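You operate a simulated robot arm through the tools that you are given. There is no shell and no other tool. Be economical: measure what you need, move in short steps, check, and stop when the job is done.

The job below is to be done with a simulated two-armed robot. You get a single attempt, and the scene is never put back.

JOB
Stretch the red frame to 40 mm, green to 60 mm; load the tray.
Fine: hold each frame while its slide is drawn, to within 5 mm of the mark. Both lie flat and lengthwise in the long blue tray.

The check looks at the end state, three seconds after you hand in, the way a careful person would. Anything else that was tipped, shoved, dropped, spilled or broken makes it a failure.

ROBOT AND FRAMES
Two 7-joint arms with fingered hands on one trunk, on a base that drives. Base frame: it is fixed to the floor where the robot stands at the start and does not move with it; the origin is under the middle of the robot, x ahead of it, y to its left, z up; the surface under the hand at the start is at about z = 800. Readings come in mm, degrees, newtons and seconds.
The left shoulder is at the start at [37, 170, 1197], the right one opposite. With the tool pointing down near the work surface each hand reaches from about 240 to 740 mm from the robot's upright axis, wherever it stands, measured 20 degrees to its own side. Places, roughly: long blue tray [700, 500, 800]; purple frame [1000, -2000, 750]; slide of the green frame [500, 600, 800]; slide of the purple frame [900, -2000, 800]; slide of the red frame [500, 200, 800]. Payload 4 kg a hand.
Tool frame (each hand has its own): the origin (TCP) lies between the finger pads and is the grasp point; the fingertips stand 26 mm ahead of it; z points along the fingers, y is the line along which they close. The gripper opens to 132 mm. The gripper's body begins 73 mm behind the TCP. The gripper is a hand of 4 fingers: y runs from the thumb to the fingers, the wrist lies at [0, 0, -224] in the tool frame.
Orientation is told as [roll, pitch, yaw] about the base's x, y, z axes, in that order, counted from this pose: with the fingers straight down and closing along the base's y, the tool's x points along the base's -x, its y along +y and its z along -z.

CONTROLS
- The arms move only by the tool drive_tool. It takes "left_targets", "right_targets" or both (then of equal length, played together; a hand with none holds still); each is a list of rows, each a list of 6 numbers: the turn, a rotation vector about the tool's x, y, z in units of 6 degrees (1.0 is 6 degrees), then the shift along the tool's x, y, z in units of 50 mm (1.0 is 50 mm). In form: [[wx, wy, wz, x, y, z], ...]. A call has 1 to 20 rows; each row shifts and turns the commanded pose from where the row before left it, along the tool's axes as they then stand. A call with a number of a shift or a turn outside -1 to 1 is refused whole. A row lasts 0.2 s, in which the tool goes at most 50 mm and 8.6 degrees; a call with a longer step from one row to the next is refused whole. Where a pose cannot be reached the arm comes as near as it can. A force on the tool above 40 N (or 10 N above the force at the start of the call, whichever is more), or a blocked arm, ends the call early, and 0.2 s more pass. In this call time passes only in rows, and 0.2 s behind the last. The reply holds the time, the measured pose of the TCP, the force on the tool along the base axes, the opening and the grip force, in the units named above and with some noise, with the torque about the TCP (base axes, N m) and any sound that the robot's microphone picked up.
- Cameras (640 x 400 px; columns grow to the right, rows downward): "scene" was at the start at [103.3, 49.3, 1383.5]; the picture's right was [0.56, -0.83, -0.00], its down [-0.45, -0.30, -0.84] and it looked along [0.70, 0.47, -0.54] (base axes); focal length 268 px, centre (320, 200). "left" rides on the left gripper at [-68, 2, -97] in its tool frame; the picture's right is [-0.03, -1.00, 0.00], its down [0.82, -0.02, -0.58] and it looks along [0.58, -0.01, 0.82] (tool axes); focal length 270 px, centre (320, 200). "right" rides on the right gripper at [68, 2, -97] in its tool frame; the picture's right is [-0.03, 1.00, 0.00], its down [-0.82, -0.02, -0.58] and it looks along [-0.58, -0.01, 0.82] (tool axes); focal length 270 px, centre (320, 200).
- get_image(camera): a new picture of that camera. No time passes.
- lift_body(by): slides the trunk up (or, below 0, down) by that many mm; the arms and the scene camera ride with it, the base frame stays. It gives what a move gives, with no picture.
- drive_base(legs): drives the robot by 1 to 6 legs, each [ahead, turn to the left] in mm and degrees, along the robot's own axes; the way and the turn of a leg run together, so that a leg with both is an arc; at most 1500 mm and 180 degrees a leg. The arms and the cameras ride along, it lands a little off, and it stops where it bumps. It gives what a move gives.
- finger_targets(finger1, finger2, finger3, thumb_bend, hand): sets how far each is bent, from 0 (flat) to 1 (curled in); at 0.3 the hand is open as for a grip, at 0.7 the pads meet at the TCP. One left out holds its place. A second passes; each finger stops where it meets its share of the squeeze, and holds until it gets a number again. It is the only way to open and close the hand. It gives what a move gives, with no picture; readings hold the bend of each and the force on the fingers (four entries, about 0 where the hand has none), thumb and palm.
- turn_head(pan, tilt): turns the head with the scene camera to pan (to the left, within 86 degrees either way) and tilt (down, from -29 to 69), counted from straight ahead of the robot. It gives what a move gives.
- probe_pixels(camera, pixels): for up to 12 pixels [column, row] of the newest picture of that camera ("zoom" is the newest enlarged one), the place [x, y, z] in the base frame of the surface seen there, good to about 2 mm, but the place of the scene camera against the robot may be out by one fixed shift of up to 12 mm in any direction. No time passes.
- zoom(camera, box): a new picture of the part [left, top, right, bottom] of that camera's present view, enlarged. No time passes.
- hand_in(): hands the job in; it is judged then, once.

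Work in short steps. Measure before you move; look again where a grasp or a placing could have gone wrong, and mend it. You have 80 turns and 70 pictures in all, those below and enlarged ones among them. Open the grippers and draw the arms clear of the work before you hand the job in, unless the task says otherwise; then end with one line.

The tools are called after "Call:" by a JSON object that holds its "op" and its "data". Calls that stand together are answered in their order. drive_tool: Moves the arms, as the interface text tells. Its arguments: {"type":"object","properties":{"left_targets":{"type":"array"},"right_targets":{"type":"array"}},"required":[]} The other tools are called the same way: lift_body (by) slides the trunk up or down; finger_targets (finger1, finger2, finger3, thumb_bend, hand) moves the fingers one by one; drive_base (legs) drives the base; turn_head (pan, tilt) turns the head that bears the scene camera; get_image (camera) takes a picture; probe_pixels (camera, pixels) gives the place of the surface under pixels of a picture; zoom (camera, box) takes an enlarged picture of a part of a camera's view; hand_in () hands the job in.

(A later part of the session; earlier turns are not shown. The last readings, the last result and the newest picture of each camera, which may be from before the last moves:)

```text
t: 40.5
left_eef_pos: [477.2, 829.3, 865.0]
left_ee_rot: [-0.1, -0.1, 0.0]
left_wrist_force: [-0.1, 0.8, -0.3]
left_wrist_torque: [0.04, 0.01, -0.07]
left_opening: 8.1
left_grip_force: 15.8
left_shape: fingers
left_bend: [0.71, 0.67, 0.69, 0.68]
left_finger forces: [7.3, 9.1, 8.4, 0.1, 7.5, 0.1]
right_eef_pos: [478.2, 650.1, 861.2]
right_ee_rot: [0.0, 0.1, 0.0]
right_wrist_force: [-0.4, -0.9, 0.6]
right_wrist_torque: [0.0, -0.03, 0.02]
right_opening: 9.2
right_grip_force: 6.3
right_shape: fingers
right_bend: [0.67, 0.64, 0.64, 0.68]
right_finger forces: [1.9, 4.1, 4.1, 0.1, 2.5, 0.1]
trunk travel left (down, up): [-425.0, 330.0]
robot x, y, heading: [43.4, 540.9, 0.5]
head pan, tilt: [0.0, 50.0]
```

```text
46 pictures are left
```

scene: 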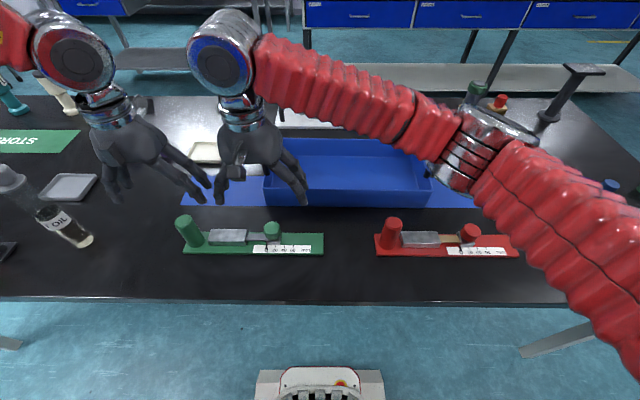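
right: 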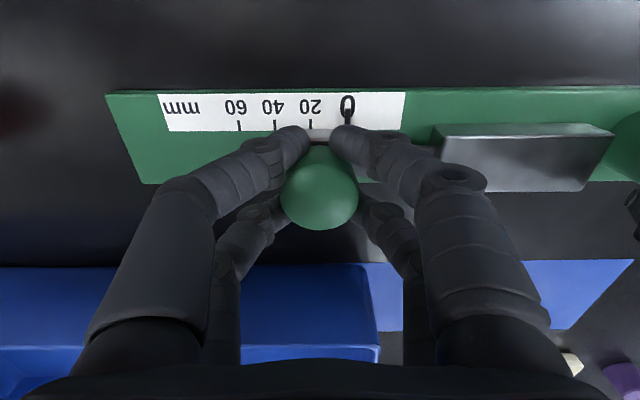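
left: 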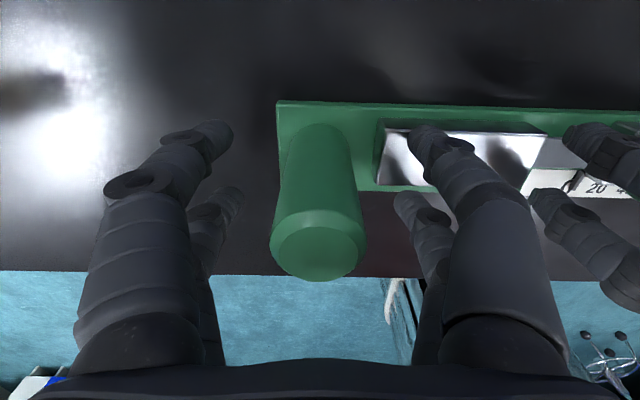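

Both gripped with the pointer at 0 ((347,105)). I firm up both grips, then draw the slide 60 mm toward -y in small steps.

Call:
{"op": "finger_targets", "data": {"hand": "left", "finger1": 1.0, "finger2": 1.0, "finger3": 1.0, "thumb_bend": 1.0}}

Call:
{"op": "finger_targets", "data": {"hand": "right", "finger1": 0.8, "finger2": 0.8, "finger3": 0.8, "thumb_bend": 0.8}}

Call:
{"op": "drive_tool", "data": {"right_targets": [[0, 0, 0, 0, -0.1, 0], [0, 0, 0, 0, -0.1, 0], [0, 0, 0, 0, -0.1, 0], [0, 0, 0, 0, -0.1, 0]]}}

Call:
{"op": "get_image", "data": {"camera": "right"}}

```text
t: 41.5
left_eef_pos: [475.6, 828.4, 865.6]
left_ee_rot: [-0.1, 0.0, -0.1]
left_wrist_force: [0.3, -1.8, -4.7]
left_wrist_torque: [0.11, 0.21, -0.11]
left_opening: 14.3
left_grip_force: 15.2
left_shape: fingers
left_bend: [0.77, 0.68, 0.69, 0.96]
left_finger forces: [5.3, 8.8, 10.0, 0.1, 5.9, 0.1]
right_eef_pos: [477.9, 649.5, 862.0]
right_ee_rot: [0.0, 0.0, 0.2]
right_wrist_force: [-1.1, 0.9, 7.5]
right_wrist_torque: [0.01, -0.02, 0.0]
right_opening: 8.9
right_grip_force: 10.0
right_shape: fingers
right_bend: [0.67, 0.66, 0.66, 0.69]
right_finger forces: [4.5, 5.8, 5.1, 0.0, 3.8, 0.0]
trunk travel left (down, up): [-425.0, 330.0]
robot x, y, heading: [43.3, 535.1, 0.5]
head pan, tilt: [0.0, 50.0]
```

```text
t: 42.5
left_eef_pos: [476.2, 828.8, 864.5]
left_ee_rot: [0.0, -0.1, 0.0]
left_wrist_force: [0.2, 2.9, -0.9]
left_wrist_torque: [0.15, 0.23, -0.09]
left_opening: 15.9
left_grip_force: 15.0
left_shape: fingers
left_bend: [0.77, 0.68, 0.69, 0.97]
left_finger forces: [5.7, 9.5, 9.7, 0.0, 5.3, 0.0]
right_eef_pos: [479.0, 649.4, 861.2]
right_ee_rot: [0.0, 0.0, 0.0]
right_wrist_force: [0.6, -1.5, -0.4]
right_wrist_torque: [-0.06, -0.17, 0.02]
right_opening: 4.1
right_grip_force: 22.0
right_shape: fingers
right_bend: [0.71, 0.7, 0.69, 0.72]
right_finger forces: [8.4, 13.1, 11.8, 0.1, 11.4, 0.0]
trunk travel left (down, up): [-425.0, 330.0]
robot x, y, heading: [42.2, 539.5, 0.6]
head pan, tilt: [0.0, 50.0]
```

```text
t: 43.5
left_eef_pos: [476.8, 828.9, 865.1]
left_ee_rot: [0.0, -0.1, 0.0]
left_wrist_force: [0.2, -6.2, -2.2]
left_wrist_torque: [-0.02, 0.18, -0.05]
left_opening: 16.5
left_grip_force: 12.4
left_shape: fingers
left_bend: [0.78, 0.68, 0.69, 0.98]
left_finger forces: [1.7, 6.7, 10.4, 0.1, 5.3, 0.0]
right_eef_pos: [478.3, 630.3, 860.9]
right_ee_rot: [0.0, 0.0, -0.1]
right_wrist_force: [-0.3, 6.0, 0.6]
right_wrist_torque: [0.31, -0.17, 0.03]
right_opening: 3.3
right_grip_force: 23.3
right_shape: fingers
right_bend: [0.71, 0.7, 0.7, 0.73]
right_finger forces: [9.3, 18.5, 8.7, 0.1, 10.3, 0.1]
trunk travel left (down, up): [-425.0, 330.0]
robot x, y, heading: [40.5, 541.5, 0.7]
head pan, tilt: [0.0, 50.0]
```

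```text
45 pictures are left
```

right: 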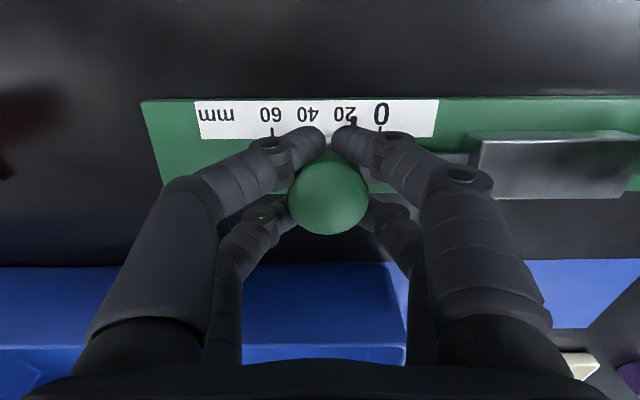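

The slide moved (pointer near 20, knob force 6 N) and the frame stayed. The left thumb over-curled to 0.98, so I bring it back to 0.76 and then pull another 30 mm.

Call:
{"op": "finger_targets", "data": {"hand": "left", "finger1": 0.78, "finger2": 0.78, "finger3": 0.78, "thumb_bend": 0.76}}

Call:
{"op": "drive_tool", "data": {"right_targets": [[0, 0, 0, 0, -0.1, 0], [0, 0, 0, 0, -0.1, 0], [0, 0, 0, 0, -0.1, 0], [0, 0, 0, 0, -0.1, 0], [0, 0, 0, 0, -0.1, 0], [0, 0, 0, 0, -0.1, 0], [0, 0, 0, 0, -0.1, 0]]}}

Call:
{"op": "get_image", "data": {"camera": "right"}}

Call:
{"op": "get_image", "data": {"camera": "left"}}

```text
t: 44.5
left_eef_pos: [476.7, 829.1, 865.5]
left_ee_rot: [0.0, -0.1, 0.1]
left_wrist_force: [4.0, 5.7, 9.4]
left_wrist_torque: [-0.17, 0.17, 0.13]
left_opening: 7.2
left_grip_force: 18.2
left_shape: fingers
left_bend: [0.7, 0.68, 0.68, 0.87]
left_finger forces: [0.1, 8.4, 10.8, 0.0, 16.6, 0.0]
right_eef_pos: [477.9, 630.6, 861.8]
right_ee_rot: [0.0, 0.0, 0.0]
right_wrist_force: [-0.6, -3.4, -4.1]
right_wrist_torque: [-0.06, -0.09, 0.02]
right_opening: 3.5
right_grip_force: 22.3
right_shape: fingers
right_bend: [0.71, 0.7, 0.69, 0.73]
right_finger forces: [8.3, 13.1, 10.9, 0.0, 12.1, 0.0]
trunk travel left (down, up): [-425.0, 330.0]
robot x, y, heading: [39.6, 544.4, 0.5]
head pan, tilt: [0.0, 50.0]
```

```text
t: 46.1
left_eef_pos: [475.4, 829.5, 865.7]
left_ee_rot: [-0.1, -0.2, 0.0]
left_wrist_force: [2.4, -5.5, 12.3]
left_wrist_torque: [-0.29, 0.17, 0.08]
left_opening: 4.7
left_grip_force: 21.2
left_shape: fingers
left_bend: [0.69, 0.68, 0.68, 0.84]
left_finger forces: [0.0, 6.6, 15.3, 0.0, 19.6, 0.1]
right_eef_pos: [478.2, 595.1, 862.0]
right_ee_rot: [0.0, 0.0, 0.1]
right_wrist_force: [-1.1, 6.0, -3.0]
right_wrist_torque: [0.21, -0.01, 0.03]
right_opening: 2.5
right_grip_force: 22.3
right_shape: fingers
right_bend: [0.71, 0.7, 0.7, 0.73]
right_finger forces: [9.7, 17.0, 8.8, 0.1, 9.9, 0.0]
trunk travel left (down, up): [-425.0, 330.0]
robot x, y, heading: [39.4, 540.0, 0.5]
head pan, tilt: [0.0, 50.0]
```

```text
44 pictures are left
```

right: 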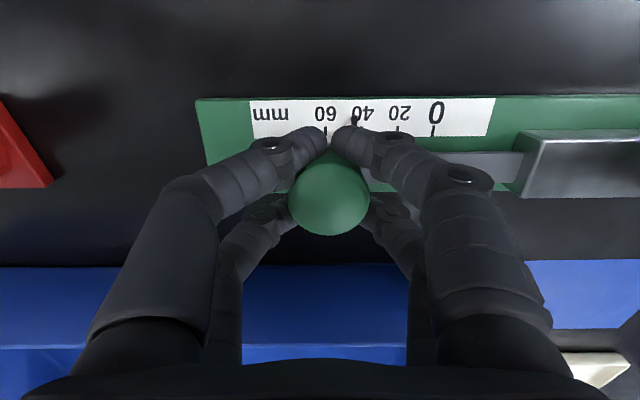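

```text
43 pictures are left
```

left: 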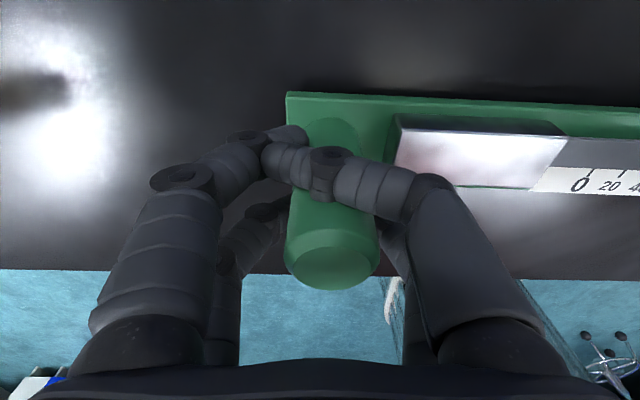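

A left finger slipped across the front of the post ((330,170) in left), and the frame crept a few mm; pointer ≈44. I reopen the left hand to look and regrip properly.

Call:
{"op": "finger_targets", "data": {"hand": "left", "finger1": 0.4, "finger2": 0.4, "finger3": 0.4, "thumb_bend": 0.4}}

Call:
{"op": "get_image", "data": {"camera": "left"}}

Call:
{"op": "probe_pixels", "data": {"camera": "left", "pixels": [[330, 262], [300, 262], [355, 262], [330, 240], [288, 96]]}}

```text
t: 47.1
left_eef_pos: [476.5, 828.5, 865.2]
left_ee_rot: [0.1, -0.1, 0.1]
left_wrist_force: [-1.2, 5.0, 0.6]
left_wrist_torque: [0.09, -0.02, 0.08]
left_opening: 91.3
left_grip_force: 2.6
left_shape: fingers
left_bend: [0.4, 0.4, 0.4, 0.43]
left_finger forces: [0.1, 0.0, 0.1, 0.1, 5.5, 0.0]
right_eef_pos: [478.3, 594.8, 861.9]
right_ee_rot: [0.0, 0.0, -0.1]
right_wrist_force: [-0.3, -5.4, -2.6]
right_wrist_torque: [-0.2, 0.08, -0.09]
right_opening: 0.0
right_grip_force: 23.8
right_shape: fingers
right_bend: [0.72, 0.7, 0.69, 0.75]
right_finger forces: [8.1, 11.6, 14.7, 0.1, 13.1, 0.0]
trunk travel left (down, up): [-425.0, 330.0]
robot x, y, heading: [41.0, 540.3, 0.5]
head pan, tilt: [0.0, 50.0]
```

```text
42 pictures are left
```

left: 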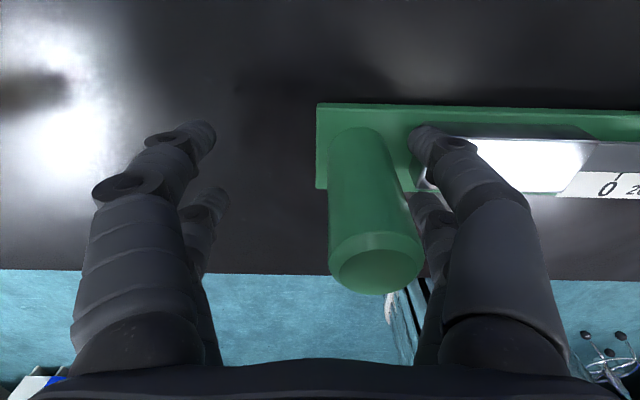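

```text
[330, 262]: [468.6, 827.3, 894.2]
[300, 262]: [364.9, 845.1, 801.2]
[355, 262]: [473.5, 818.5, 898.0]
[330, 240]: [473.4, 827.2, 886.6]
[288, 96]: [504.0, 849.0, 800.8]
```

The frame moved toward -y when released, so I check what the pointer now reads.

Call:
{"op": "zoom", "data": {"camera": "right", "box": [160, 60, 560, 260]}}

Call:
{"op": "zoom", "data": {"camera": "scene", "box": [160, 180, 340, 290]}}

```text
1.60 times, centred on (360, 160) of right
```

zoom: 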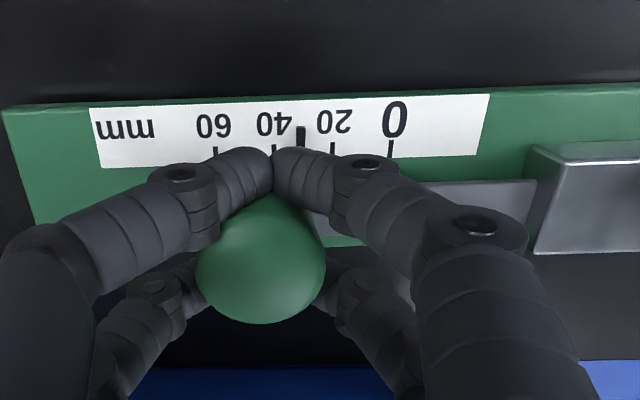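

```text
3.56 times, centred on (250, 235) of scene
```

zoom: 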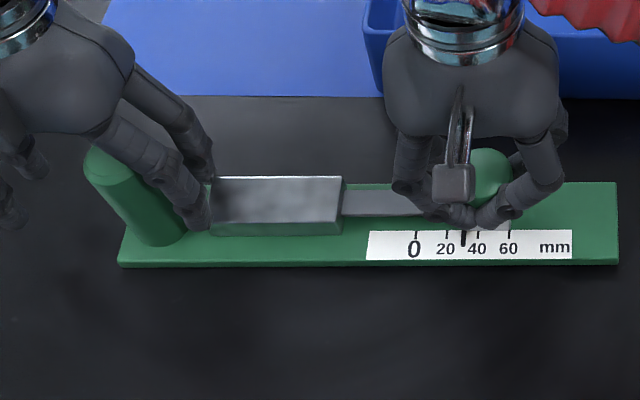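

The readings (left +5 N, right −5 N) show compression: the over-curled thumb had hooked the post and dragged the frame as it opened, pushing the slide back to ≈32, so the slide holds by friction. I move the left hand −20 mm in y to re-centre on the post and check.

Call:
{"op": "drive_tool", "data": {"left_targets": [[0, 0, 0, 0, -0.2, 0], [0, 0, 0, 0, -0.2, 0]]}}

Call:
{"op": "get_image", "data": {"camera": "left"}}

Call:
{"op": "probe_pixels", "data": {"camera": "left", "pixels": [[320, 265], [295, 262], [345, 262], [320, 245], [320, 285]]}}

```text
t: 47.7
left_eef_pos: [476.5, 809.6, 865.1]
left_ee_rot: [0.0, -0.2, 0.1]
left_wrist_force: [-0.7, 6.6, 2.2]
left_wrist_torque: [0.11, -0.04, 0.16]
left_opening: 89.6
left_grip_force: 3.5
left_shape: fingers
left_bend: [0.4, 0.4, 0.4, 0.44]
left_finger forces: [0.0, 0.0, 0.0, 0.1, 6.7, 0.0]
right_eef_pos: [478.8, 595.1, 862.0]
right_ee_rot: [0.1, 0.0, 0.1]
right_wrist_force: [-0.7, -5.4, -2.3]
right_wrist_torque: [-0.18, 0.1, -0.08]
right_opening: 0.0
right_grip_force: 24.0
right_shape: fingers
right_bend: [0.72, 0.7, 0.69, 0.75]
right_finger forces: [8.0, 12.0, 14.4, 0.1, 13.2, 0.0]
trunk travel left (down, up): [-425.0, 330.0]
robot x, y, heading: [40.4, 540.9, 0.1]
head pan, tilt: [0.0, 50.0]
```

```text
39 pictures are left
```

left: 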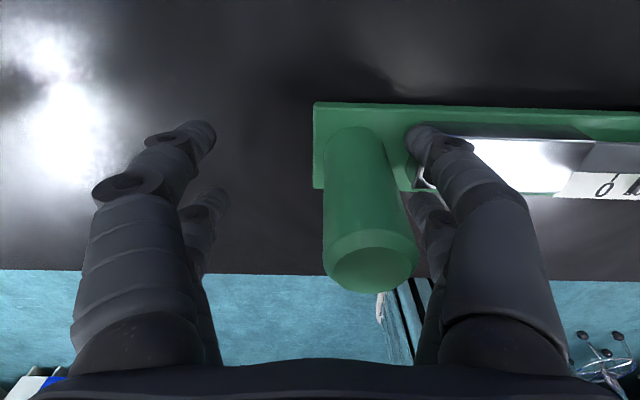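

```text
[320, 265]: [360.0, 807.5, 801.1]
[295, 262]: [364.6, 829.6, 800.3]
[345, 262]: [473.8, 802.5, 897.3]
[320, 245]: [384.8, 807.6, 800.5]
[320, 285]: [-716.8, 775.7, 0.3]
```

The post followed the hand with the thumb blocked at 0.44, so the thumb tip is still hooked behind the post. I ease +6 mm in y to relieve it, then lift the left hand straight off the post.

Call:
{"op": "drive_tool", "data": {"left_targets": [[0, 0, 0, 0, 0.12, 0], [0, 0, 0, 0, 0, -0.3], [0, 0, 0, 0, 0, -0.4], [0, 0, 0, 0, 0, -0.5], [0, 0, 0, 0, 0, -0.6]]}}

Call:
{"op": "get_image", "data": {"camera": "left"}}

Call:
{"op": "zoom", "data": {"camera": "scene", "box": [120, 120, 360, 290]}}

```text
t: 48.9
left_eef_pos: [474.5, 816.8, 955.1]
left_ee_rot: [0.0, 0.0, 0.0]
left_wrist_force: [0.1, -0.4, -0.1]
left_wrist_torque: [-0.03, -0.04, -0.03]
left_opening: 99.1
left_grip_force: 0.1
left_shape: fingers
left_bend: [0.4, 0.4, 0.4, 0.4]
left_finger forces: [0.0, 0.1, 0.0, 0.1, 0.0, 0.1]
right_eef_pos: [477.7, 595.8, 862.2]
right_ee_rot: [-0.1, -0.1, 0.0]
right_wrist_force: [-0.1, 0.3, -2.4]
right_wrist_torque: [-0.06, 0.0, -0.02]
right_opening: 0.0
right_grip_force: 24.0
right_shape: fingers
right_bend: [0.72, 0.7, 0.7, 0.75]
right_finger forces: [9.6, 11.8, 13.3, 0.0, 13.3, 0.1]
trunk travel left (down, up): [-425.0, 330.0]
robot x, y, heading: [40.4, 536.2, 0.4]
head pan, tilt: [0.0, 50.0]
```

```text
38 pictures are left
```

left: 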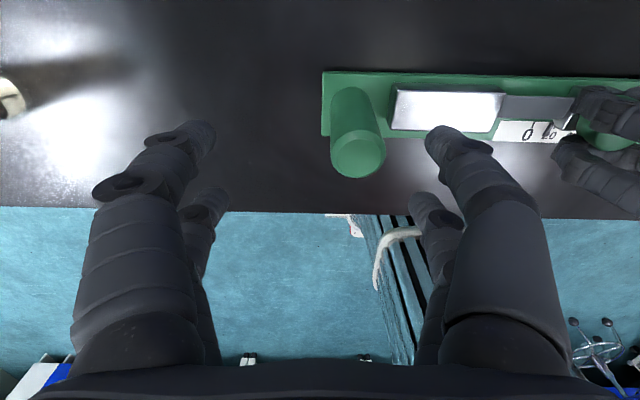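

```text
2.35 times, centred on (240, 205) of scene
```

zoom: 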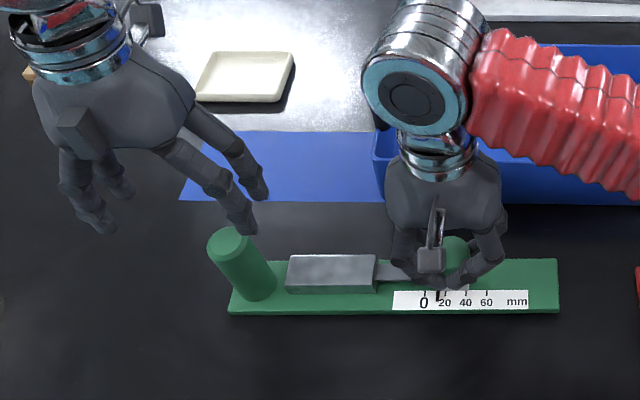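

The hand is free; the slide now reads ≈12. I probe the post top at (358,158) to re-centre.

Call:
{"op": "probe_pixels", "data": {"camera": "left", "pixels": [[358, 157], [335, 155], [382, 155], [358, 140], [358, 175]]}}

Call:
{"op": "zoom", "data": {"camera": "left", "box": [80, 100, 560, 400]}}

```text
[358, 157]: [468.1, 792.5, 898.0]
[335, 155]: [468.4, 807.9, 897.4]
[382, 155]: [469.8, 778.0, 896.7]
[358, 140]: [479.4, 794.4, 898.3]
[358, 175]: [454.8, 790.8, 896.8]
```

```text
1.33 times, centred on (320, 250) of left
```

zoom: 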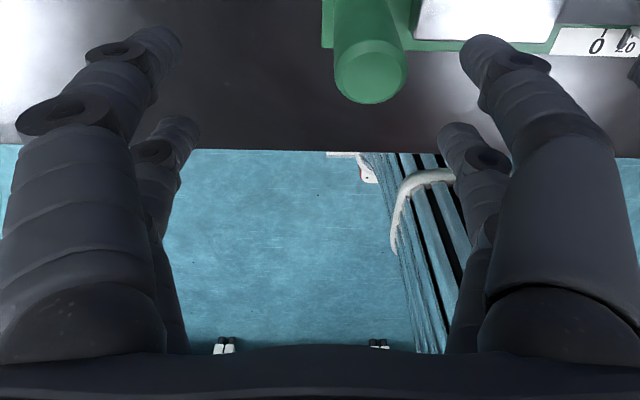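

I probe the digit tips to learn the layout of the four digits around the TCP.

Call:
{"op": "probe_pixels", "data": {"camera": "left", "pixels": [[205, 130], [160, 145], [215, 195], [200, 212], [438, 135], [475, 145], [425, 200], [445, 215], [120, 180], [195, 240]]}}

```text
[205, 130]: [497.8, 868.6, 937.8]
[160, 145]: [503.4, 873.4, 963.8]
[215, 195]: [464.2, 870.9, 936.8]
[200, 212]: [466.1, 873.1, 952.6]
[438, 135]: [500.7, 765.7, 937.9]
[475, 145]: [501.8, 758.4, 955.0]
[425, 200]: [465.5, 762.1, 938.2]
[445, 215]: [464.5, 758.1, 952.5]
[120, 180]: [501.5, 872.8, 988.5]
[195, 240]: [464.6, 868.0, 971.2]
```

The hand has two digits per side at x ≈ ±18, cradling the post; moderate squeeze (0.75) held well earlier. I re-centre on the post at (467,793) and descend.

Call:
{"op": "drive_tool", "data": {"left_targets": [[0, 0, 0, 0.14, -0.476, 0], [0, 0, 0, 0, 0, 0.5], [0, 0, 0, 0, 0, 0.5], [0, 0, 0, 0, 0, 0.5], [0, 0, 0, 0, 0, 0.38]]}}

Call:
{"op": "finger_targets", "data": {"hand": "left", "finger1": 0.75, "finger2": 0.75, "finger3": 0.75, "thumb_bend": 0.75}}

Call:
{"op": "get_image", "data": {"camera": "left"}}

```text
t: 50.1
left_eef_pos: [469.7, 791.4, 861.5]
left_ee_rot: [-0.1, -0.4, 0.2]
left_wrist_force: [0.8, 3.1, 12.9]
left_wrist_torque: [-0.78, -0.26, 0.08]
left_opening: 99.5
left_grip_force: 6.9
left_shape: fingers
left_bend: [0.4, 0.4, 0.4, 0.4]
left_finger forces: [0.0, 0.0, 0.0, 0.0, 13.7, 0.0]
right_eef_pos: [476.6, 595.7, 862.1]
right_ee_rot: [-0.1, 0.0, 0.0]
right_wrist_force: [-0.4, -0.8, -6.8]
right_wrist_torque: [-0.01, 0.27, -0.03]
right_opening: 0.0
right_grip_force: 24.7
right_shape: fingers
right_bend: [0.72, 0.68, 0.69, 0.76]
right_finger forces: [11.4, 13.7, 10.7, 0.0, 13.2, 0.0]
trunk travel left (down, up): [-425.0, 330.0]
robot x, y, heading: [37.4, 539.6, 0.5]
head pan, tilt: [0.0, 50.0]
```

```text
t: 51.1
left_eef_pos: [469.0, 792.7, 861.7]
left_ee_rot: [0.0, -0.1, 0.0]
left_wrist_force: [-0.2, -4.0, 0.2]
left_wrist_torque: [-0.11, -0.08, -0.08]
left_opening: 16.0
left_grip_force: 16.4
left_shape: fingers
left_bend: [0.7, 0.71, 0.71, 0.68]
left_finger forces: [9.3, 6.4, 6.6, 0.0, 11.7, 0.0]
right_eef_pos: [477.0, 597.0, 862.6]
right_ee_rot: [0.1, 0.0, 0.0]
right_wrist_force: [0.5, 3.1, -1.4]
right_wrist_torque: [0.16, 0.12, 0.03]
right_opening: 0.0
right_grip_force: 22.8
right_shape: fingers
right_bend: [0.72, 0.68, 0.69, 0.76]
right_finger forces: [11.5, 12.0, 10.8, 0.1, 11.2, 0.0]
trunk travel left (down, up): [-425.0, 330.0]
robot x, y, heading: [45.1, 539.8, 0.6]
head pan, tilt: [0.0, 50.0]
```

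```text
35 pictures are left
```

left: 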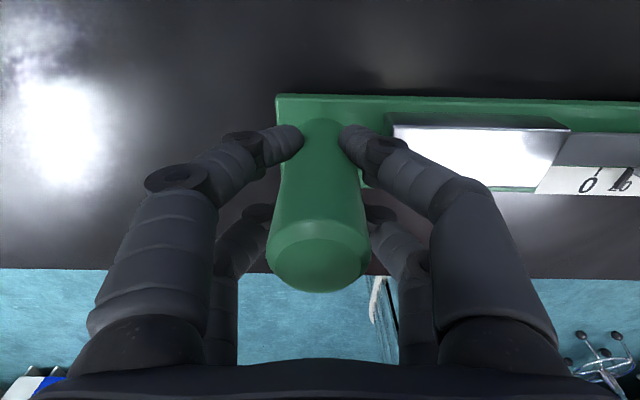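

The left cradle grip is good now (post at (318,210), digits evenly on both sides). I check the right grip and pointer.

Call:
{"op": "get_image", "data": {"camera": "right"}}

```text
34 pictures are left
```

right: 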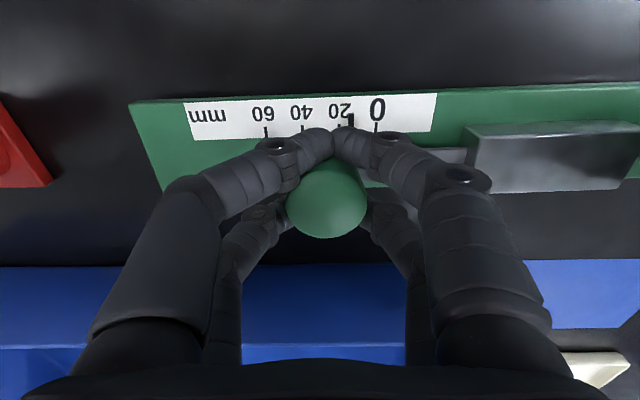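

Pointer at column 351 between 0 (376) and 20 (339): ≈14. I pull 25 mm more and check.

Call:
{"op": "drive_tool", "data": {"right_targets": [[0, 0, 0, 0, -0.1, 0], [0, 0, 0, 0, -0.1, 0], [0, 0, 0, 0, -0.1, 0], [0, 0, 0, 0, -0.1, 0], [0, 0, 0, 0, -0.1, 0]]}}

Call:
{"op": "get_image", "data": {"camera": "right"}}

Call:
{"op": "get_image", "data": {"camera": "left"}}

```text
t: 52.3
left_eef_pos: [469.5, 792.5, 860.6]
left_ee_rot: [0.0, -0.1, 0.1]
left_wrist_force: [-0.3, -6.2, 0.3]
left_wrist_torque: [-0.13, -0.08, -0.11]
left_opening: 16.1
left_grip_force: 17.4
left_shape: fingers
left_bend: [0.7, 0.72, 0.71, 0.68]
left_finger forces: [8.9, 6.4, 7.3, 0.1, 12.5, 0.0]
right_eef_pos: [476.5, 570.5, 862.1]
right_ee_rot: [0.0, 0.0, 0.1]
right_wrist_force: [0.2, 6.2, -1.3]
right_wrist_torque: [0.19, 0.16, 0.03]
right_opening: 0.0
right_grip_force: 24.0
right_shape: fingers
right_bend: [0.72, 0.68, 0.69, 0.76]
right_finger forces: [11.9, 13.1, 10.6, 0.0, 11.2, 0.0]
trunk travel left (down, up): [-425.0, 330.0]
robot x, y, heading: [43.6, 539.3, 0.4]
head pan, tilt: [0.0, 50.0]
```

```text
33 pictures are left
```

right: 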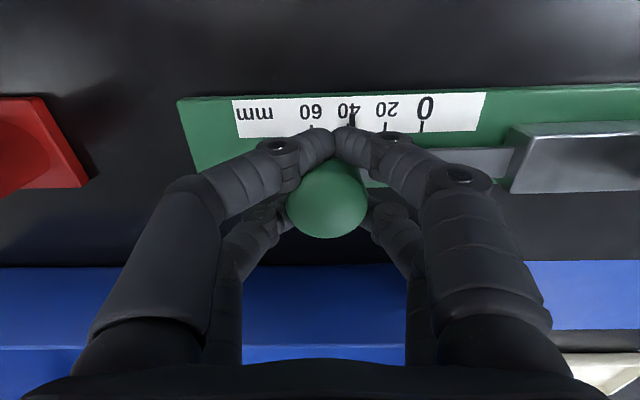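

```text
32 pictures are left
```

left: 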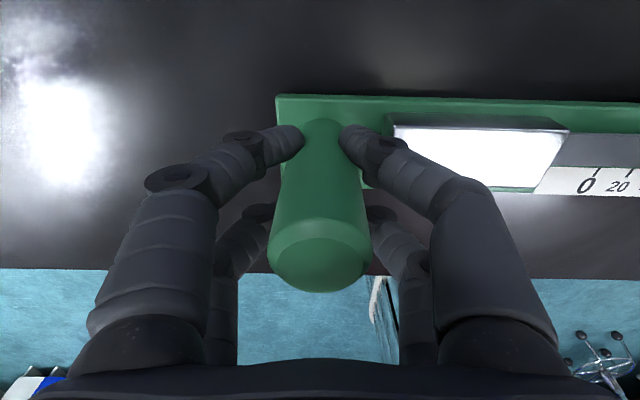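

The frame holds; pointer ≈38–39 now (352 between 422 and 312). I pull 22 mm more.

Call:
{"op": "drive_tool", "data": {"right_targets": [[0, 0, 0, 0, -0.1, 0], [0, 0, 0, 0, -0.1, 0], [0, 0, 0, 0, -0.1, 0], [0, 0, 0, 0, -0.1, 0], [0, 0, 0, 0, -0.04, 0]]}}

Call:
{"op": "zoom", "data": {"camera": "right", "box": [200, 60, 520, 220]}}

```text
t: 53.5
left_eef_pos: [468.7, 792.5, 860.7]
left_ee_rot: [0.0, -0.1, 0.0]
left_wrist_force: [0.5, -6.6, 0.3]
left_wrist_torque: [-0.16, -0.1, -0.09]
left_opening: 16.2
left_grip_force: 17.4
left_shape: fingers
left_bend: [0.7, 0.72, 0.71, 0.68]
left_finger forces: [8.9, 6.4, 7.2, 0.1, 12.7, 0.0]
right_eef_pos: [477.0, 547.7, 862.0]
right_ee_rot: [0.1, 0.1, 0.1]
right_wrist_force: [0.5, 5.4, -1.6]
right_wrist_torque: [0.17, 0.12, 0.02]
right_opening: 0.1
right_grip_force: 23.4
right_shape: fingers
right_bend: [0.72, 0.68, 0.69, 0.76]
right_finger forces: [12.1, 13.2, 10.7, 0.0, 11.0, 0.0]
trunk travel left (down, up): [-425.0, 330.0]
robot x, y, heading: [40.1, 537.8, 0.2]
head pan, tilt: [0.0, 50.0]
```

```text
2.00 times, centred on (360, 140) of right
```

zoom: 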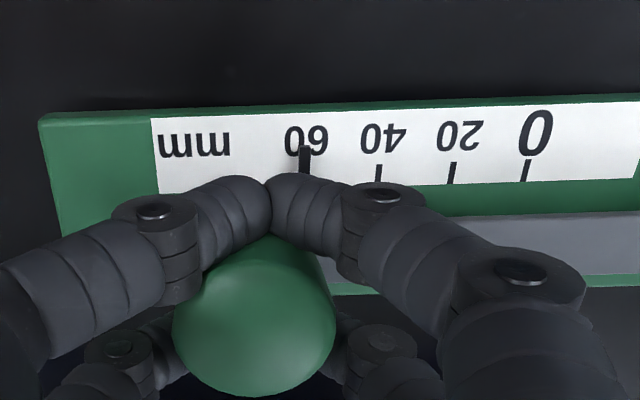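

The pointer sits exactly at the extrapolated 60 mark (305 px). I loosen the right hand only slightly, to avoid dragging the knob, then lift it straight off.

Call:
{"op": "finger_targets", "data": {"hand": "right", "finger1": 0.64, "finger2": 0.62, "finger3": 0.62, "thumb_bend": 0.66}}

Call:
{"op": "zoom", "data": {"camera": "right", "box": [200, 60, 520, 260]}}

```text
t: 54.5
left_eef_pos: [470.2, 792.6, 860.3]
left_ee_rot: [-0.1, -0.2, 0.0]
left_wrist_force: [-0.1, 0.1, -0.2]
left_wrist_torque: [0.06, 0.02, -0.1]
left_opening: 16.0
left_grip_force: 17.1
left_shape: fingers
left_bend: [0.7, 0.72, 0.72, 0.68]
left_finger forces: [10.0, 7.3, 6.8, 0.0, 10.1, 0.1]
right_eef_pos: [476.7, 548.8, 863.7]
right_ee_rot: [0.0, 0.0, 0.0]
right_wrist_force: [0.1, 1.3, -1.7]
right_wrist_torque: [-0.02, -0.01, 0.03]
right_opening: 15.6
right_grip_force: 1.1
right_shape: fingers
right_bend: [0.64, 0.61, 0.62, 0.66]
right_finger forces: [0.9, 1.6, 0.0, 0.0, 0.0, 0.0]
trunk travel left (down, up): [-425.0, 330.0]
robot x, y, heading: [42.0, 537.1, 0.6]
head pan, tilt: [0.0, 50.0]
```

```text
2.00 times, centred on (360, 160) of right
```

zoom: 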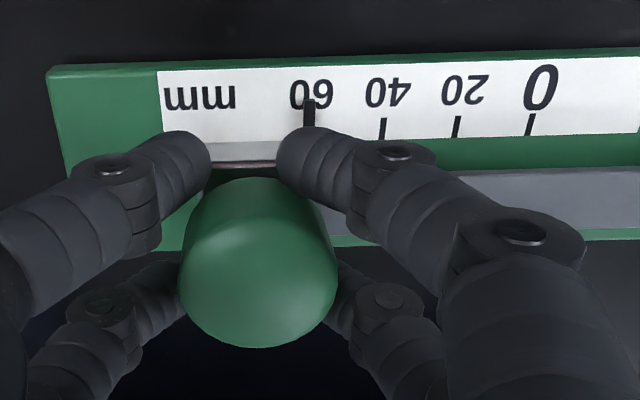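

The slide stays at 60 with the grip force at 1 N. I lift the right hand off and clear (up and toward −y), then check.

Call:
{"op": "drive_tool", "data": {"right_targets": [[0, 0, 0, 0, 0, -0.3], [0, 0, 0, 0, 0, -0.5], [0, 0, 0, 0, 0, -0.9], [0, 0, 0, 0, 0, -0.9], [0, 0, 0, 0, 0, -0.9], [0, 0, 0, 0, -0.9, 0], [0, 0, 0, 0, -0.9, 0], [0, 0, 0, 0, -0.9, 0], [0, 0, 0, 0, -0.9, 0]]}}

Call:
{"op": "zoom", "data": {"camera": "scene", "box": [120, 120, 420, 300]}}

```text
t: 55.6
left_eef_pos: [473.2, 783.8, 867.8]
left_ee_rot: [-1.4, -1.0, -0.3]
left_wrist_force: [-2.0, -15.4, 16.4]
left_wrist_torque: [-1.2, -0.23, -0.36]
left_opening: 15.3
left_grip_force: 46.9
left_shape: fingers
left_bend: [0.7, 0.73, 0.73, 0.68]
left_finger forces: [14.1, 10.0, 33.7, 0.0, 36.7, 0.0]
right_eef_pos: [474.3, 551.5, 1012.2]
right_ee_rot: [0.2, 0.4, 0.4]
right_wrist_force: [1.6, 16.4, -18.1]
right_wrist_torque: [-0.46, -0.02, -0.05]
right_opening: 27.4
right_grip_force: 19.1
right_shape: fingers
right_bend: [0.57, 0.53, 0.63, 0.66]
right_finger forces: [16.9, 20.2, 1.0, 0.0, 0.1, 0.0]
trunk travel left (down, up): [-425.0, 330.0]
robot x, y, heading: [42.1, 540.4, 0.5]
head pan, tilt: [0.0, 50.0]
stopped in row 5 (right hand): the force on the tool passed its limit at 45 N (the readings are from after the stop); the commanded pose is now the measured one
```

```text
2.13 times, centred on (270, 210) of scene
```

zoom: 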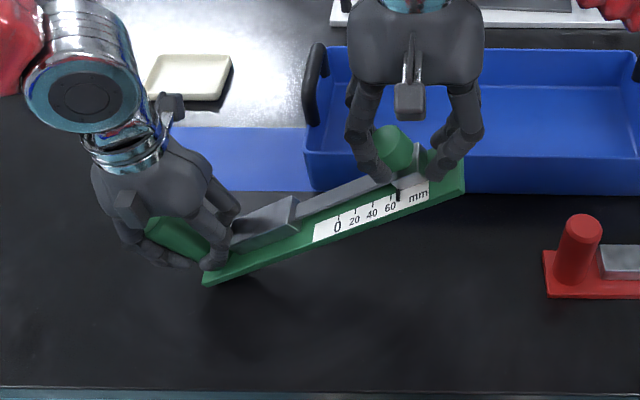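

The two inner digits still held the knob, so the frame's far end came up about 120 mm with the hand. I lower the right hand back the same way, with the left returning to its hold pose.

Call:
{"op": "drive_tool", "data": {"left_targets": [[0.06, 0, 0, 0.01, 0.03, 0.02], [0.06, 0, 0, 0.01, 0.03, 0.02], [0.06, 0, 0, 0.01, 0.03, 0.02], [0.05, 0, 0, 0.01, 0.03, 0.03], [0, 0, 0, 0.01, 0.03, 0.03]], "right_targets": [[0, 0, 0, 0, -0.01, 0.5], [0, 0, 0, 0, -0.01, 0.5], [0, 0, 0, 0, -0.01, 0.5], [0, 0, 0, 0, -0.01, 0.5], [0, 0, 0, 0, -0.01, 0.4]]}}

Call:
{"op": "zoom", "data": {"camera": "scene", "box": [120, 120, 420, 300]}}

```text
t: 56.9
left_eef_pos: [470.4, 794.5, 856.9]
left_ee_rot: [-2.2, -0.6, -0.2]
left_wrist_force: [0.4, 2.6, -4.0]
left_wrist_torque: [0.41, 0.06, 0.05]
left_opening: 12.1
left_grip_force: 28.2
left_shape: fingers
left_bend: [0.71, 0.74, 0.72, 0.68]
left_finger forces: [10.6, 13.8, 12.7, 0.0, 18.9, 0.1]
right_eef_pos: [476.1, 547.4, 893.7]
right_ee_rot: [0.2, 0.2, 0.2]
right_wrist_force: [0.1, -3.9, 0.6]
right_wrist_torque: [-0.06, 0.03, 0.0]
right_opening: 17.9
right_grip_force: 1.3
right_shape: fingers
right_bend: [0.64, 0.62, 0.61, 0.65]
right_finger forces: [0.1, 0.1, 1.5, 0.1, 1.7, 0.0]
trunk travel left (down, up): [-425.0, 330.0]
robot x, y, heading: [40.7, 539.3, 0.4]
head pan, tilt: [0.0, 50.0]
```

```text
2.13 times, centred on (270, 210) of scene
```

zoom: 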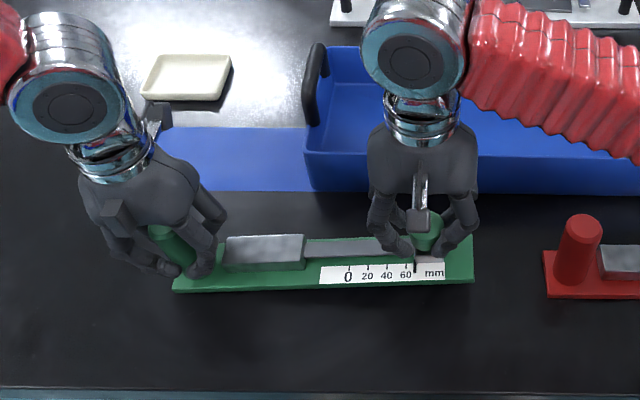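

The frame is back near flat; left roll is −2.2° so I correct it, and lower the right by 30 mm.

Call:
{"op": "drive_tool", "data": {"left_targets": [[-0.12, 0, 0, 0, 0, -0.02], [-0.12, 0, 0, 0, 0, -0.02], [-0.12, 0, 0, 0, 0, -0.02]], "right_targets": [[0, 0, 0, 0, 0, 0.2], [0, 0, 0, 0, 0, 0.2], [0, 0, 0, 0, 0, 0.2]]}}

Call:
{"op": "get_image", "data": {"camera": "right"}}

Call:
{"op": "zoom", "data": {"camera": "scene", "box": [160, 180, 360, 300]}}

```text
t: 57.6
left_eef_pos: [470.5, 794.2, 861.5]
left_ee_rot: [0.0, -0.8, -0.3]
left_wrist_force: [-0.5, 3.5, -3.0]
left_wrist_torque: [0.45, 0.08, 0.05]
left_opening: 12.1
left_grip_force: 29.3
left_shape: fingers
left_bend: [0.72, 0.74, 0.72, 0.68]
left_finger forces: [12.3, 15.9, 12.3, 0.1, 18.9, 0.1]
right_eef_pos: [475.5, 547.5, 864.1]
right_ee_rot: [0.2, 0.2, 0.2]
right_wrist_force: [0.7, -4.1, 3.6]
right_wrist_torque: [-0.12, -0.03, 0.03]
right_opening: 18.4
right_grip_force: 3.0
right_shape: fingers
right_bend: [0.64, 0.62, 0.6, 0.65]
right_finger forces: [0.0, 0.1, 3.2, 0.1, 2.3, 0.0]
trunk travel left (down, up): [-425.0, 330.0]
robot x, y, heading: [38.2, 541.2, 0.5]
head pan, tilt: [0.0, 50.0]
```

```text
27 pictures are left
```

right: 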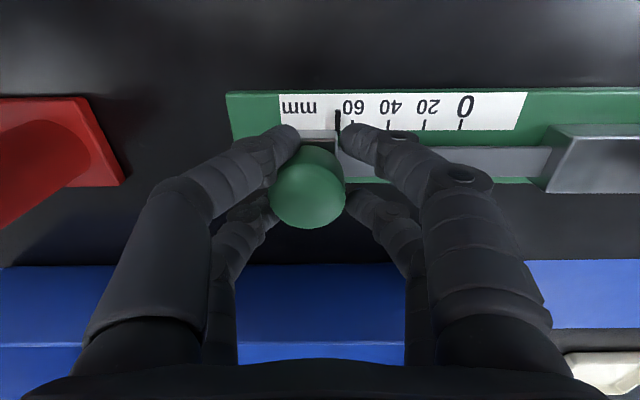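

```text
3.20 times, centred on (260, 240) of scene
```

zoom: 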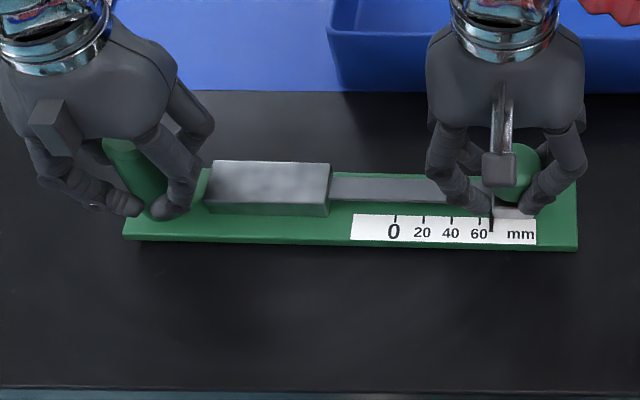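

The pointer now reads ≈68 (338 px; 60 tick at 352). I close the right hand again, which centres the knob a bit toward +y, and read the pointer.

Call:
{"op": "finger_targets", "data": {"hand": "right", "finger1": 0.7, "finger2": 0.7, "finger3": 0.7, "thumb_bend": 0.7}}

Call:
{"op": "zoom", "data": {"camera": "right", "box": [200, 60, 520, 260]}}

```text
t: 58.6
left_eef_pos: [469.4, 793.7, 861.2]
left_ee_rot: [-0.2, -0.8, -0.2]
left_wrist_force: [-0.6, 3.3, -2.9]
left_wrist_torque: [0.43, 0.02, 0.03]
left_opening: 12.2
left_grip_force: 29.4
left_shape: fingers
left_bend: [0.72, 0.74, 0.71, 0.68]
left_finger forces: [12.3, 15.2, 12.8, 0.1, 18.8, 0.0]
right_eef_pos: [474.5, 547.7, 865.3]
right_ee_rot: [0.1, 0.3, 0.2]
right_wrist_force: [-1.0, -2.6, 0.4]
right_wrist_torque: [-0.04, 0.02, -0.01]
right_opening: 7.1
right_grip_force: 7.5
right_shape: fingers
right_bend: [0.69, 0.66, 0.63, 0.68]
right_finger forces: [1.0, 3.6, 5.5, 0.0, 4.0, 0.0]
trunk travel left (down, up): [-425.0, 330.0]
robot x, y, heading: [45.9, 539.4, 0.4]
head pan, tilt: [0.0, 50.0]
```

```text
2.00 times, centred on (360, 160) of right
```

zoom: 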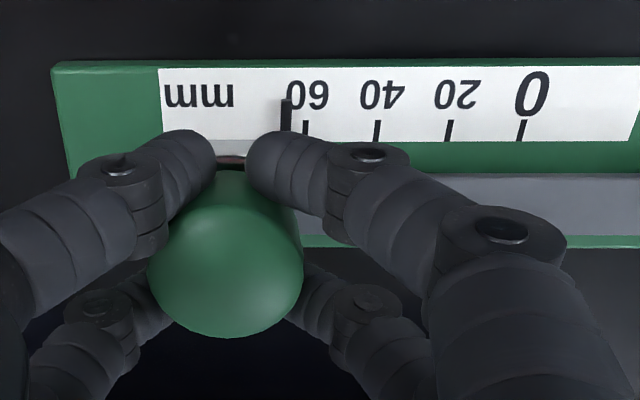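

Pointer ≈65 (287 vs 60 tick at 305). I push +5 mm in y.

Call:
{"op": "drive_tool", "data": {"right_targets": [[0, 0, 0, 0, 0.06, 0], [0, 0, 0, 0, 0.06, 0]]}}

Call:
{"op": "zoom", "data": {"camera": "right", "box": [200, 60, 520, 260]}}

```text
t: 59.2
left_eef_pos: [470.1, 794.5, 860.8]
left_ee_rot: [0.0, -0.7, -0.1]
left_wrist_force: [-0.8, 5.3, -2.4]
left_wrist_torque: [0.47, 0.06, 0.03]
left_opening: 12.0
left_grip_force: 30.0
left_shape: fingers
left_bend: [0.72, 0.74, 0.71, 0.68]
left_finger forces: [12.6, 15.3, 12.7, 0.0, 18.5, 0.0]
right_eef_pos: [476.2, 552.2, 863.7]
right_ee_rot: [0.1, 0.2, 0.3]
right_wrist_force: [-0.5, -4.6, 1.2]
right_wrist_torque: [-0.09, -0.04, 0.02]
right_opening: 7.3
right_grip_force: 7.7
right_shape: fingers
right_bend: [0.69, 0.66, 0.63, 0.68]
right_finger forces: [0.9, 3.4, 5.9, 0.0, 4.2, 0.1]
trunk travel left (down, up): [-425.0, 330.0]
robot x, y, heading: [41.6, 537.8, 0.5]
head pan, tilt: [0.0, 50.0]
```

```text
2.00 times, centred on (360, 160) of right
```

zoom: 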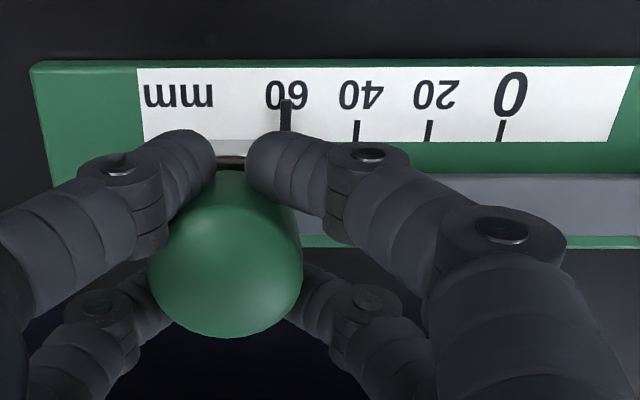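

Pointer back at 60 (286 vs 285). The digits are not crossed this time, so I open the right hand fully before lifting.

Call:
{"op": "finger_targets", "data": {"hand": "right", "finger1": 0.4, "finger2": 0.4, "finger3": 0.4, "thumb_bend": 0.4}}

Call:
{"op": "drive_tool", "data": {"right_targets": [[0, 0, 0, 0, 0, -0.2], [0, 0, 0, 0, 0, -0.2]]}}

Call:
{"op": "zoom", "data": {"camera": "right", "box": [160, 60, 560, 310]}}

```text
t: 60.2
left_eef_pos: [469.5, 793.9, 861.5]
left_ee_rot: [-0.1, -0.7, -0.2]
left_wrist_force: [-1.0, -0.1, -1.6]
left_wrist_torque: [0.34, 0.01, -0.01]
left_opening: 12.2
left_grip_force: 29.7
left_shape: fingers
left_bend: [0.72, 0.74, 0.71, 0.68]
left_finger forces: [11.8, 13.6, 14.3, 0.0, 19.4, 0.1]
right_eef_pos: [474.9, 553.9, 863.8]
right_ee_rot: [0.1, 0.1, 0.2]
right_wrist_force: [0.1, 0.2, -0.1]
right_wrist_torque: [0.02, 0.02, 0.03]
right_opening: 99.4
right_grip_force: 0.1
right_shape: fingers
right_bend: [0.4, 0.4, 0.4, 0.4]
right_finger forces: [0.1, 0.1, 0.1, 0.0, 0.0, 0.1]
trunk travel left (down, up): [-425.0, 330.0]
robot x, y, heading: [38.7, 539.7, 0.6]
head pan, tilt: [0.0, 50.0]
```

```text
t: 60.9
left_eef_pos: [470.4, 794.2, 861.6]
left_ee_rot: [-0.2, -0.7, -0.2]
left_wrist_force: [0.6, -0.2, -2.6]
left_wrist_torque: [0.31, 0.03, 0.0]
left_opening: 12.2
left_grip_force: 29.4
left_shape: fingers
left_bend: [0.72, 0.74, 0.71, 0.68]
left_finger forces: [11.8, 13.6, 14.3, 0.0, 19.4, 0.0]
right_eef_pos: [475.4, 553.9, 884.3]
right_ee_rot: [0.1, 0.2, 0.2]
right_wrist_force: [0.1, -0.4, 1.3]
right_wrist_torque: [0.03, -0.02, -0.03]
right_opening: 99.1
right_grip_force: 0.1
right_shape: fingers
right_bend: [0.4, 0.4, 0.4, 0.4]
right_finger forces: [0.0, 0.0, 0.0, 0.1, 0.0, 0.1]
trunk travel left (down, up): [-425.0, 330.0]
robot x, y, heading: [40.2, 539.4, 0.4]
head pan, tilt: [0.0, 50.0]
```

```text
1.60 times, centred on (360, 185) of right
```

zoom: 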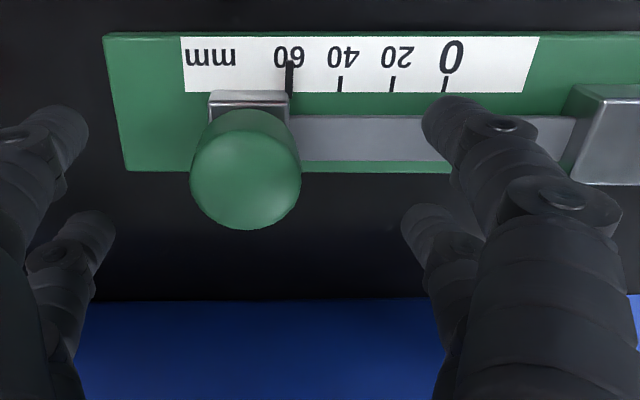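

The slide stands at 60 untouched (pointer 289, extrapolated tick 288). For carrying, I regrip the knob gently with the right (re-centred) so both hands share the lift in step.

Call:
{"op": "drive_tool", "data": {"right_targets": [[0, 0, 0, 0.08, -0.07, 0.22], [0, 0, 0, 0, 0, 0.22]]}}

Call:
{"op": "finger_targets", "data": {"hand": "right", "finger1": 0.72, "finger2": 0.72, "finger3": 0.72, "thumb_bend": 0.72}}

Call:
{"op": "drive_tool", "data": {"left_targets": [[0, 0, 0, 0, 0, -0.2], [0, 0, 0, 0, 0, -0.3], [0, 0, 0, 0, 0, -0.3]], "right_targets": [[0, 0, 0, 0, 0, -0.2], [0, 0, 0, 0, 0, -0.3], [0, 0, 0, 0, 0, -0.3]]}}

Call:
{"op": "zoom", "data": {"camera": "right", "box": [160, 60, 560, 310]}}

```text
t: 61.5
left_eef_pos: [470.5, 793.7, 861.4]
left_ee_rot: [-0.1, -0.7, -0.2]
left_wrist_force: [-0.2, -0.8, -2.4]
left_wrist_torque: [0.32, -0.01, 0.01]
left_opening: 12.1
left_grip_force: 28.9
left_shape: fingers
left_bend: [0.72, 0.74, 0.71, 0.68]
left_finger forces: [11.8, 13.6, 14.3, 0.0, 19.4, 0.0]
right_eef_pos: [472.1, 550.4, 862.9]
right_ee_rot: [0.0, 0.2, 0.2]
right_wrist_force: [0.4, -0.3, -0.3]
right_wrist_torque: [0.02, 0.04, 0.01]
right_opening: 99.3
right_grip_force: 0.1
right_shape: fingers
right_bend: [0.4, 0.4, 0.4, 0.4]
right_finger forces: [0.0, 0.0, 0.0, 0.0, 0.0, 0.1]
trunk travel left (down, up): [-425.0, 330.0]
robot x, y, heading: [40.6, 539.9, 0.5]
head pan, tilt: [0.0, 50.0]
```

```text
t: 62.5
left_eef_pos: [470.6, 793.6, 861.2]
left_ee_rot: [-0.1, -0.7, -0.2]
left_wrist_force: [0.3, -0.6, -2.4]
left_wrist_torque: [0.25, 0.08, -0.09]
left_opening: 12.2
left_grip_force: 29.5
left_shape: fingers
left_bend: [0.72, 0.74, 0.71, 0.67]
left_finger forces: [11.7, 13.0, 15.3, 0.0, 19.1, 0.1]
right_eef_pos: [472.5, 551.5, 862.0]
right_ee_rot: [0.1, 0.2, 0.2]
right_wrist_force: [-0.6, 0.1, -0.5]
right_wrist_torque: [-0.01, -0.08, -0.01]
right_opening: 7.3
right_grip_force: 12.8
right_shape: fingers
right_bend: [0.7, 0.68, 0.68, 0.69]
right_finger forces: [4.0, 9.8, 8.2, 0.0, 3.9, 0.0]
trunk travel left (down, up): [-425.0, 330.0]
robot x, y, heading: [38.7, 536.8, 0.4]
head pan, tilt: [0.0, 50.0]
```

```text
t: 63.2
left_eef_pos: [468.6, 793.4, 901.5]
left_ee_rot: [-0.1, -0.7, -0.2]
left_wrist_force: [0.7, -0.9, -1.0]
left_wrist_torque: [0.22, 0.08, -0.04]
left_opening: 12.3
left_grip_force: 29.3
left_shape: fingers
left_bend: [0.72, 0.74, 0.72, 0.67]
left_finger forces: [11.4, 13.3, 15.0, 0.0, 19.1, 0.1]
right_eef_pos: [471.0, 550.0, 902.9]
right_ee_rot: [0.2, 0.2, 0.2]
right_wrist_force: [-0.4, 0.1, -1.1]
right_wrist_torque: [-0.03, -0.1, 0.02]
right_opening: 7.4
right_grip_force: 13.5
right_shape: fingers
right_bend: [0.7, 0.68, 0.68, 0.69]
right_finger forces: [4.0, 9.7, 8.5, 0.0, 4.1, 0.1]
trunk travel left (down, up): [-425.0, 330.0]
robot x, y, heading: [39.5, 539.9, 0.8]
head pan, tilt: [0.0, 50.0]
```

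```text
1.60 times, centred on (360, 185) of right
```

zoom: 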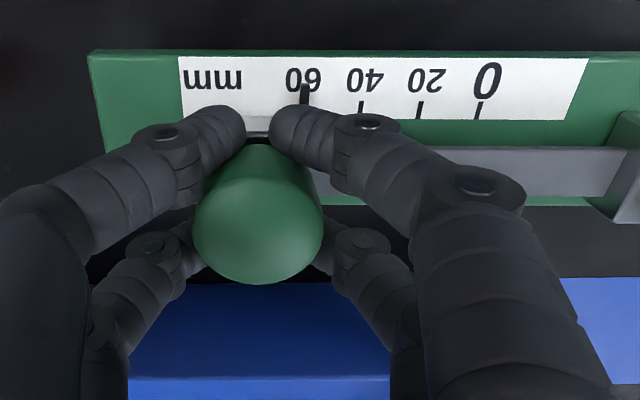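

Frame is light and level; pointer still at 60. I lift 100 mm more, then carry both hands in step by (+245, −204) to above the far side of the tray.

Call:
{"op": "drive_tool", "data": {"left_targets": [[0, 0, 0, 0, 0, -0.5], [0, 0, 0, 0, 0, -0.5], [0, 0, 0, 0, 0, -0.5], [0, 0, 0, 0, 0, -0.5], [0, 0, 0, -0.4, -0.34, 0], [0, 0, 0, -0.5, -0.4, 0], [0, 0, 0, -0.5, -0.4, 0], [0, 0, 0, -0.5, -0.4, 0], [0, 0, 0, -0.5, -0.4, 0], [0, 0, 0, -0.5, -0.4, 0], [0, 0, 0, -0.5, -0.4, 0], [0, 0, 0, -0.5, -0.4, 0], [0, 0, 0, -0.5, -0.4, 0], [0, 0, 0, -0.5, -0.54, 0]], "right_targets": [[0, 0, 0, 0, 0, -0.5], [0, 0, 0, 0, 0, -0.5], [0, 0, 0, 0, 0, -0.5], [0, 0, 0, 0, 0, -0.5], [0, 0, 0, -0.4, -0.34, 0], [0, 0, 0, -0.5, -0.4, 0], [0, 0, 0, -0.5, -0.4, 0], [0, 0, 0, -0.5, -0.4, 0], [0, 0, 0, -0.5, -0.4, 0], [0, 0, 0, -0.5, -0.4, 0], [0, 0, 0, -0.5, -0.4, 0], [0, 0, 0, -0.5, -0.4, 0], [0, 0, 0, -0.5, -0.4, 0], [0, 0, 0, -0.5, -0.54, 0]]}}

Call:
{"op": "get_image", "data": {"camera": "scene"}}

```text
t: 66.2
left_eef_pos: [590.9, 714.3, 1022.0]
left_ee_rot: [0.1, -0.8, -0.2]
left_wrist_force: [-0.3, -0.7, -2.0]
left_wrist_torque: [0.27, 0.1, 0.03]
left_opening: 5.9
left_grip_force: 33.5
left_shape: fingers
left_bend: [0.72, 0.74, 0.7, 0.68]
left_finger forces: [12.2, 15.8, 16.6, 0.1, 21.2, 0.0]
left hand out of reach, approached as far as the arm can: row 9, 10, 11, 12, 13, 14
right_eef_pos: [718.0, 344.5, 1001.3]
right_ee_rot: [0.0, 0.3, 0.2]
right_wrist_force: [-0.4, -1.2, -0.7]
right_wrist_torque: [-0.04, 0.03, -0.01]
right_opening: 0.1
right_grip_force: 0.1
right_shape: fingers
right_bend: [0.71, 0.72, 0.72, 0.72]
right_finger forces: [0.0, 0.1, 0.0, 0.0, 0.0, 0.0]
trunk travel left (down, up): [-425.0, 330.0]
robot x, y, heading: [42.0, 544.4, 0.4]
head pan, tilt: [0.0, 50.0]
```

```text
21 pictures are left
```

scene: 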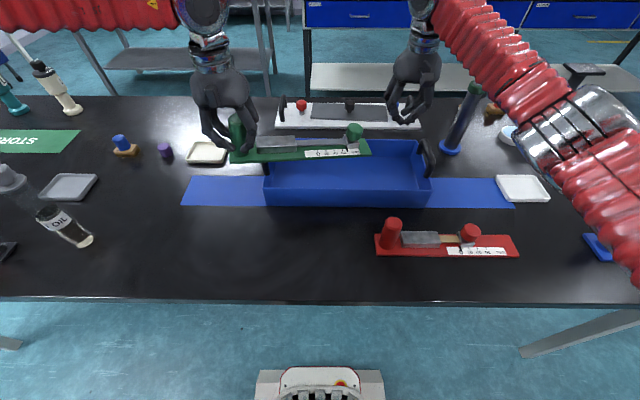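

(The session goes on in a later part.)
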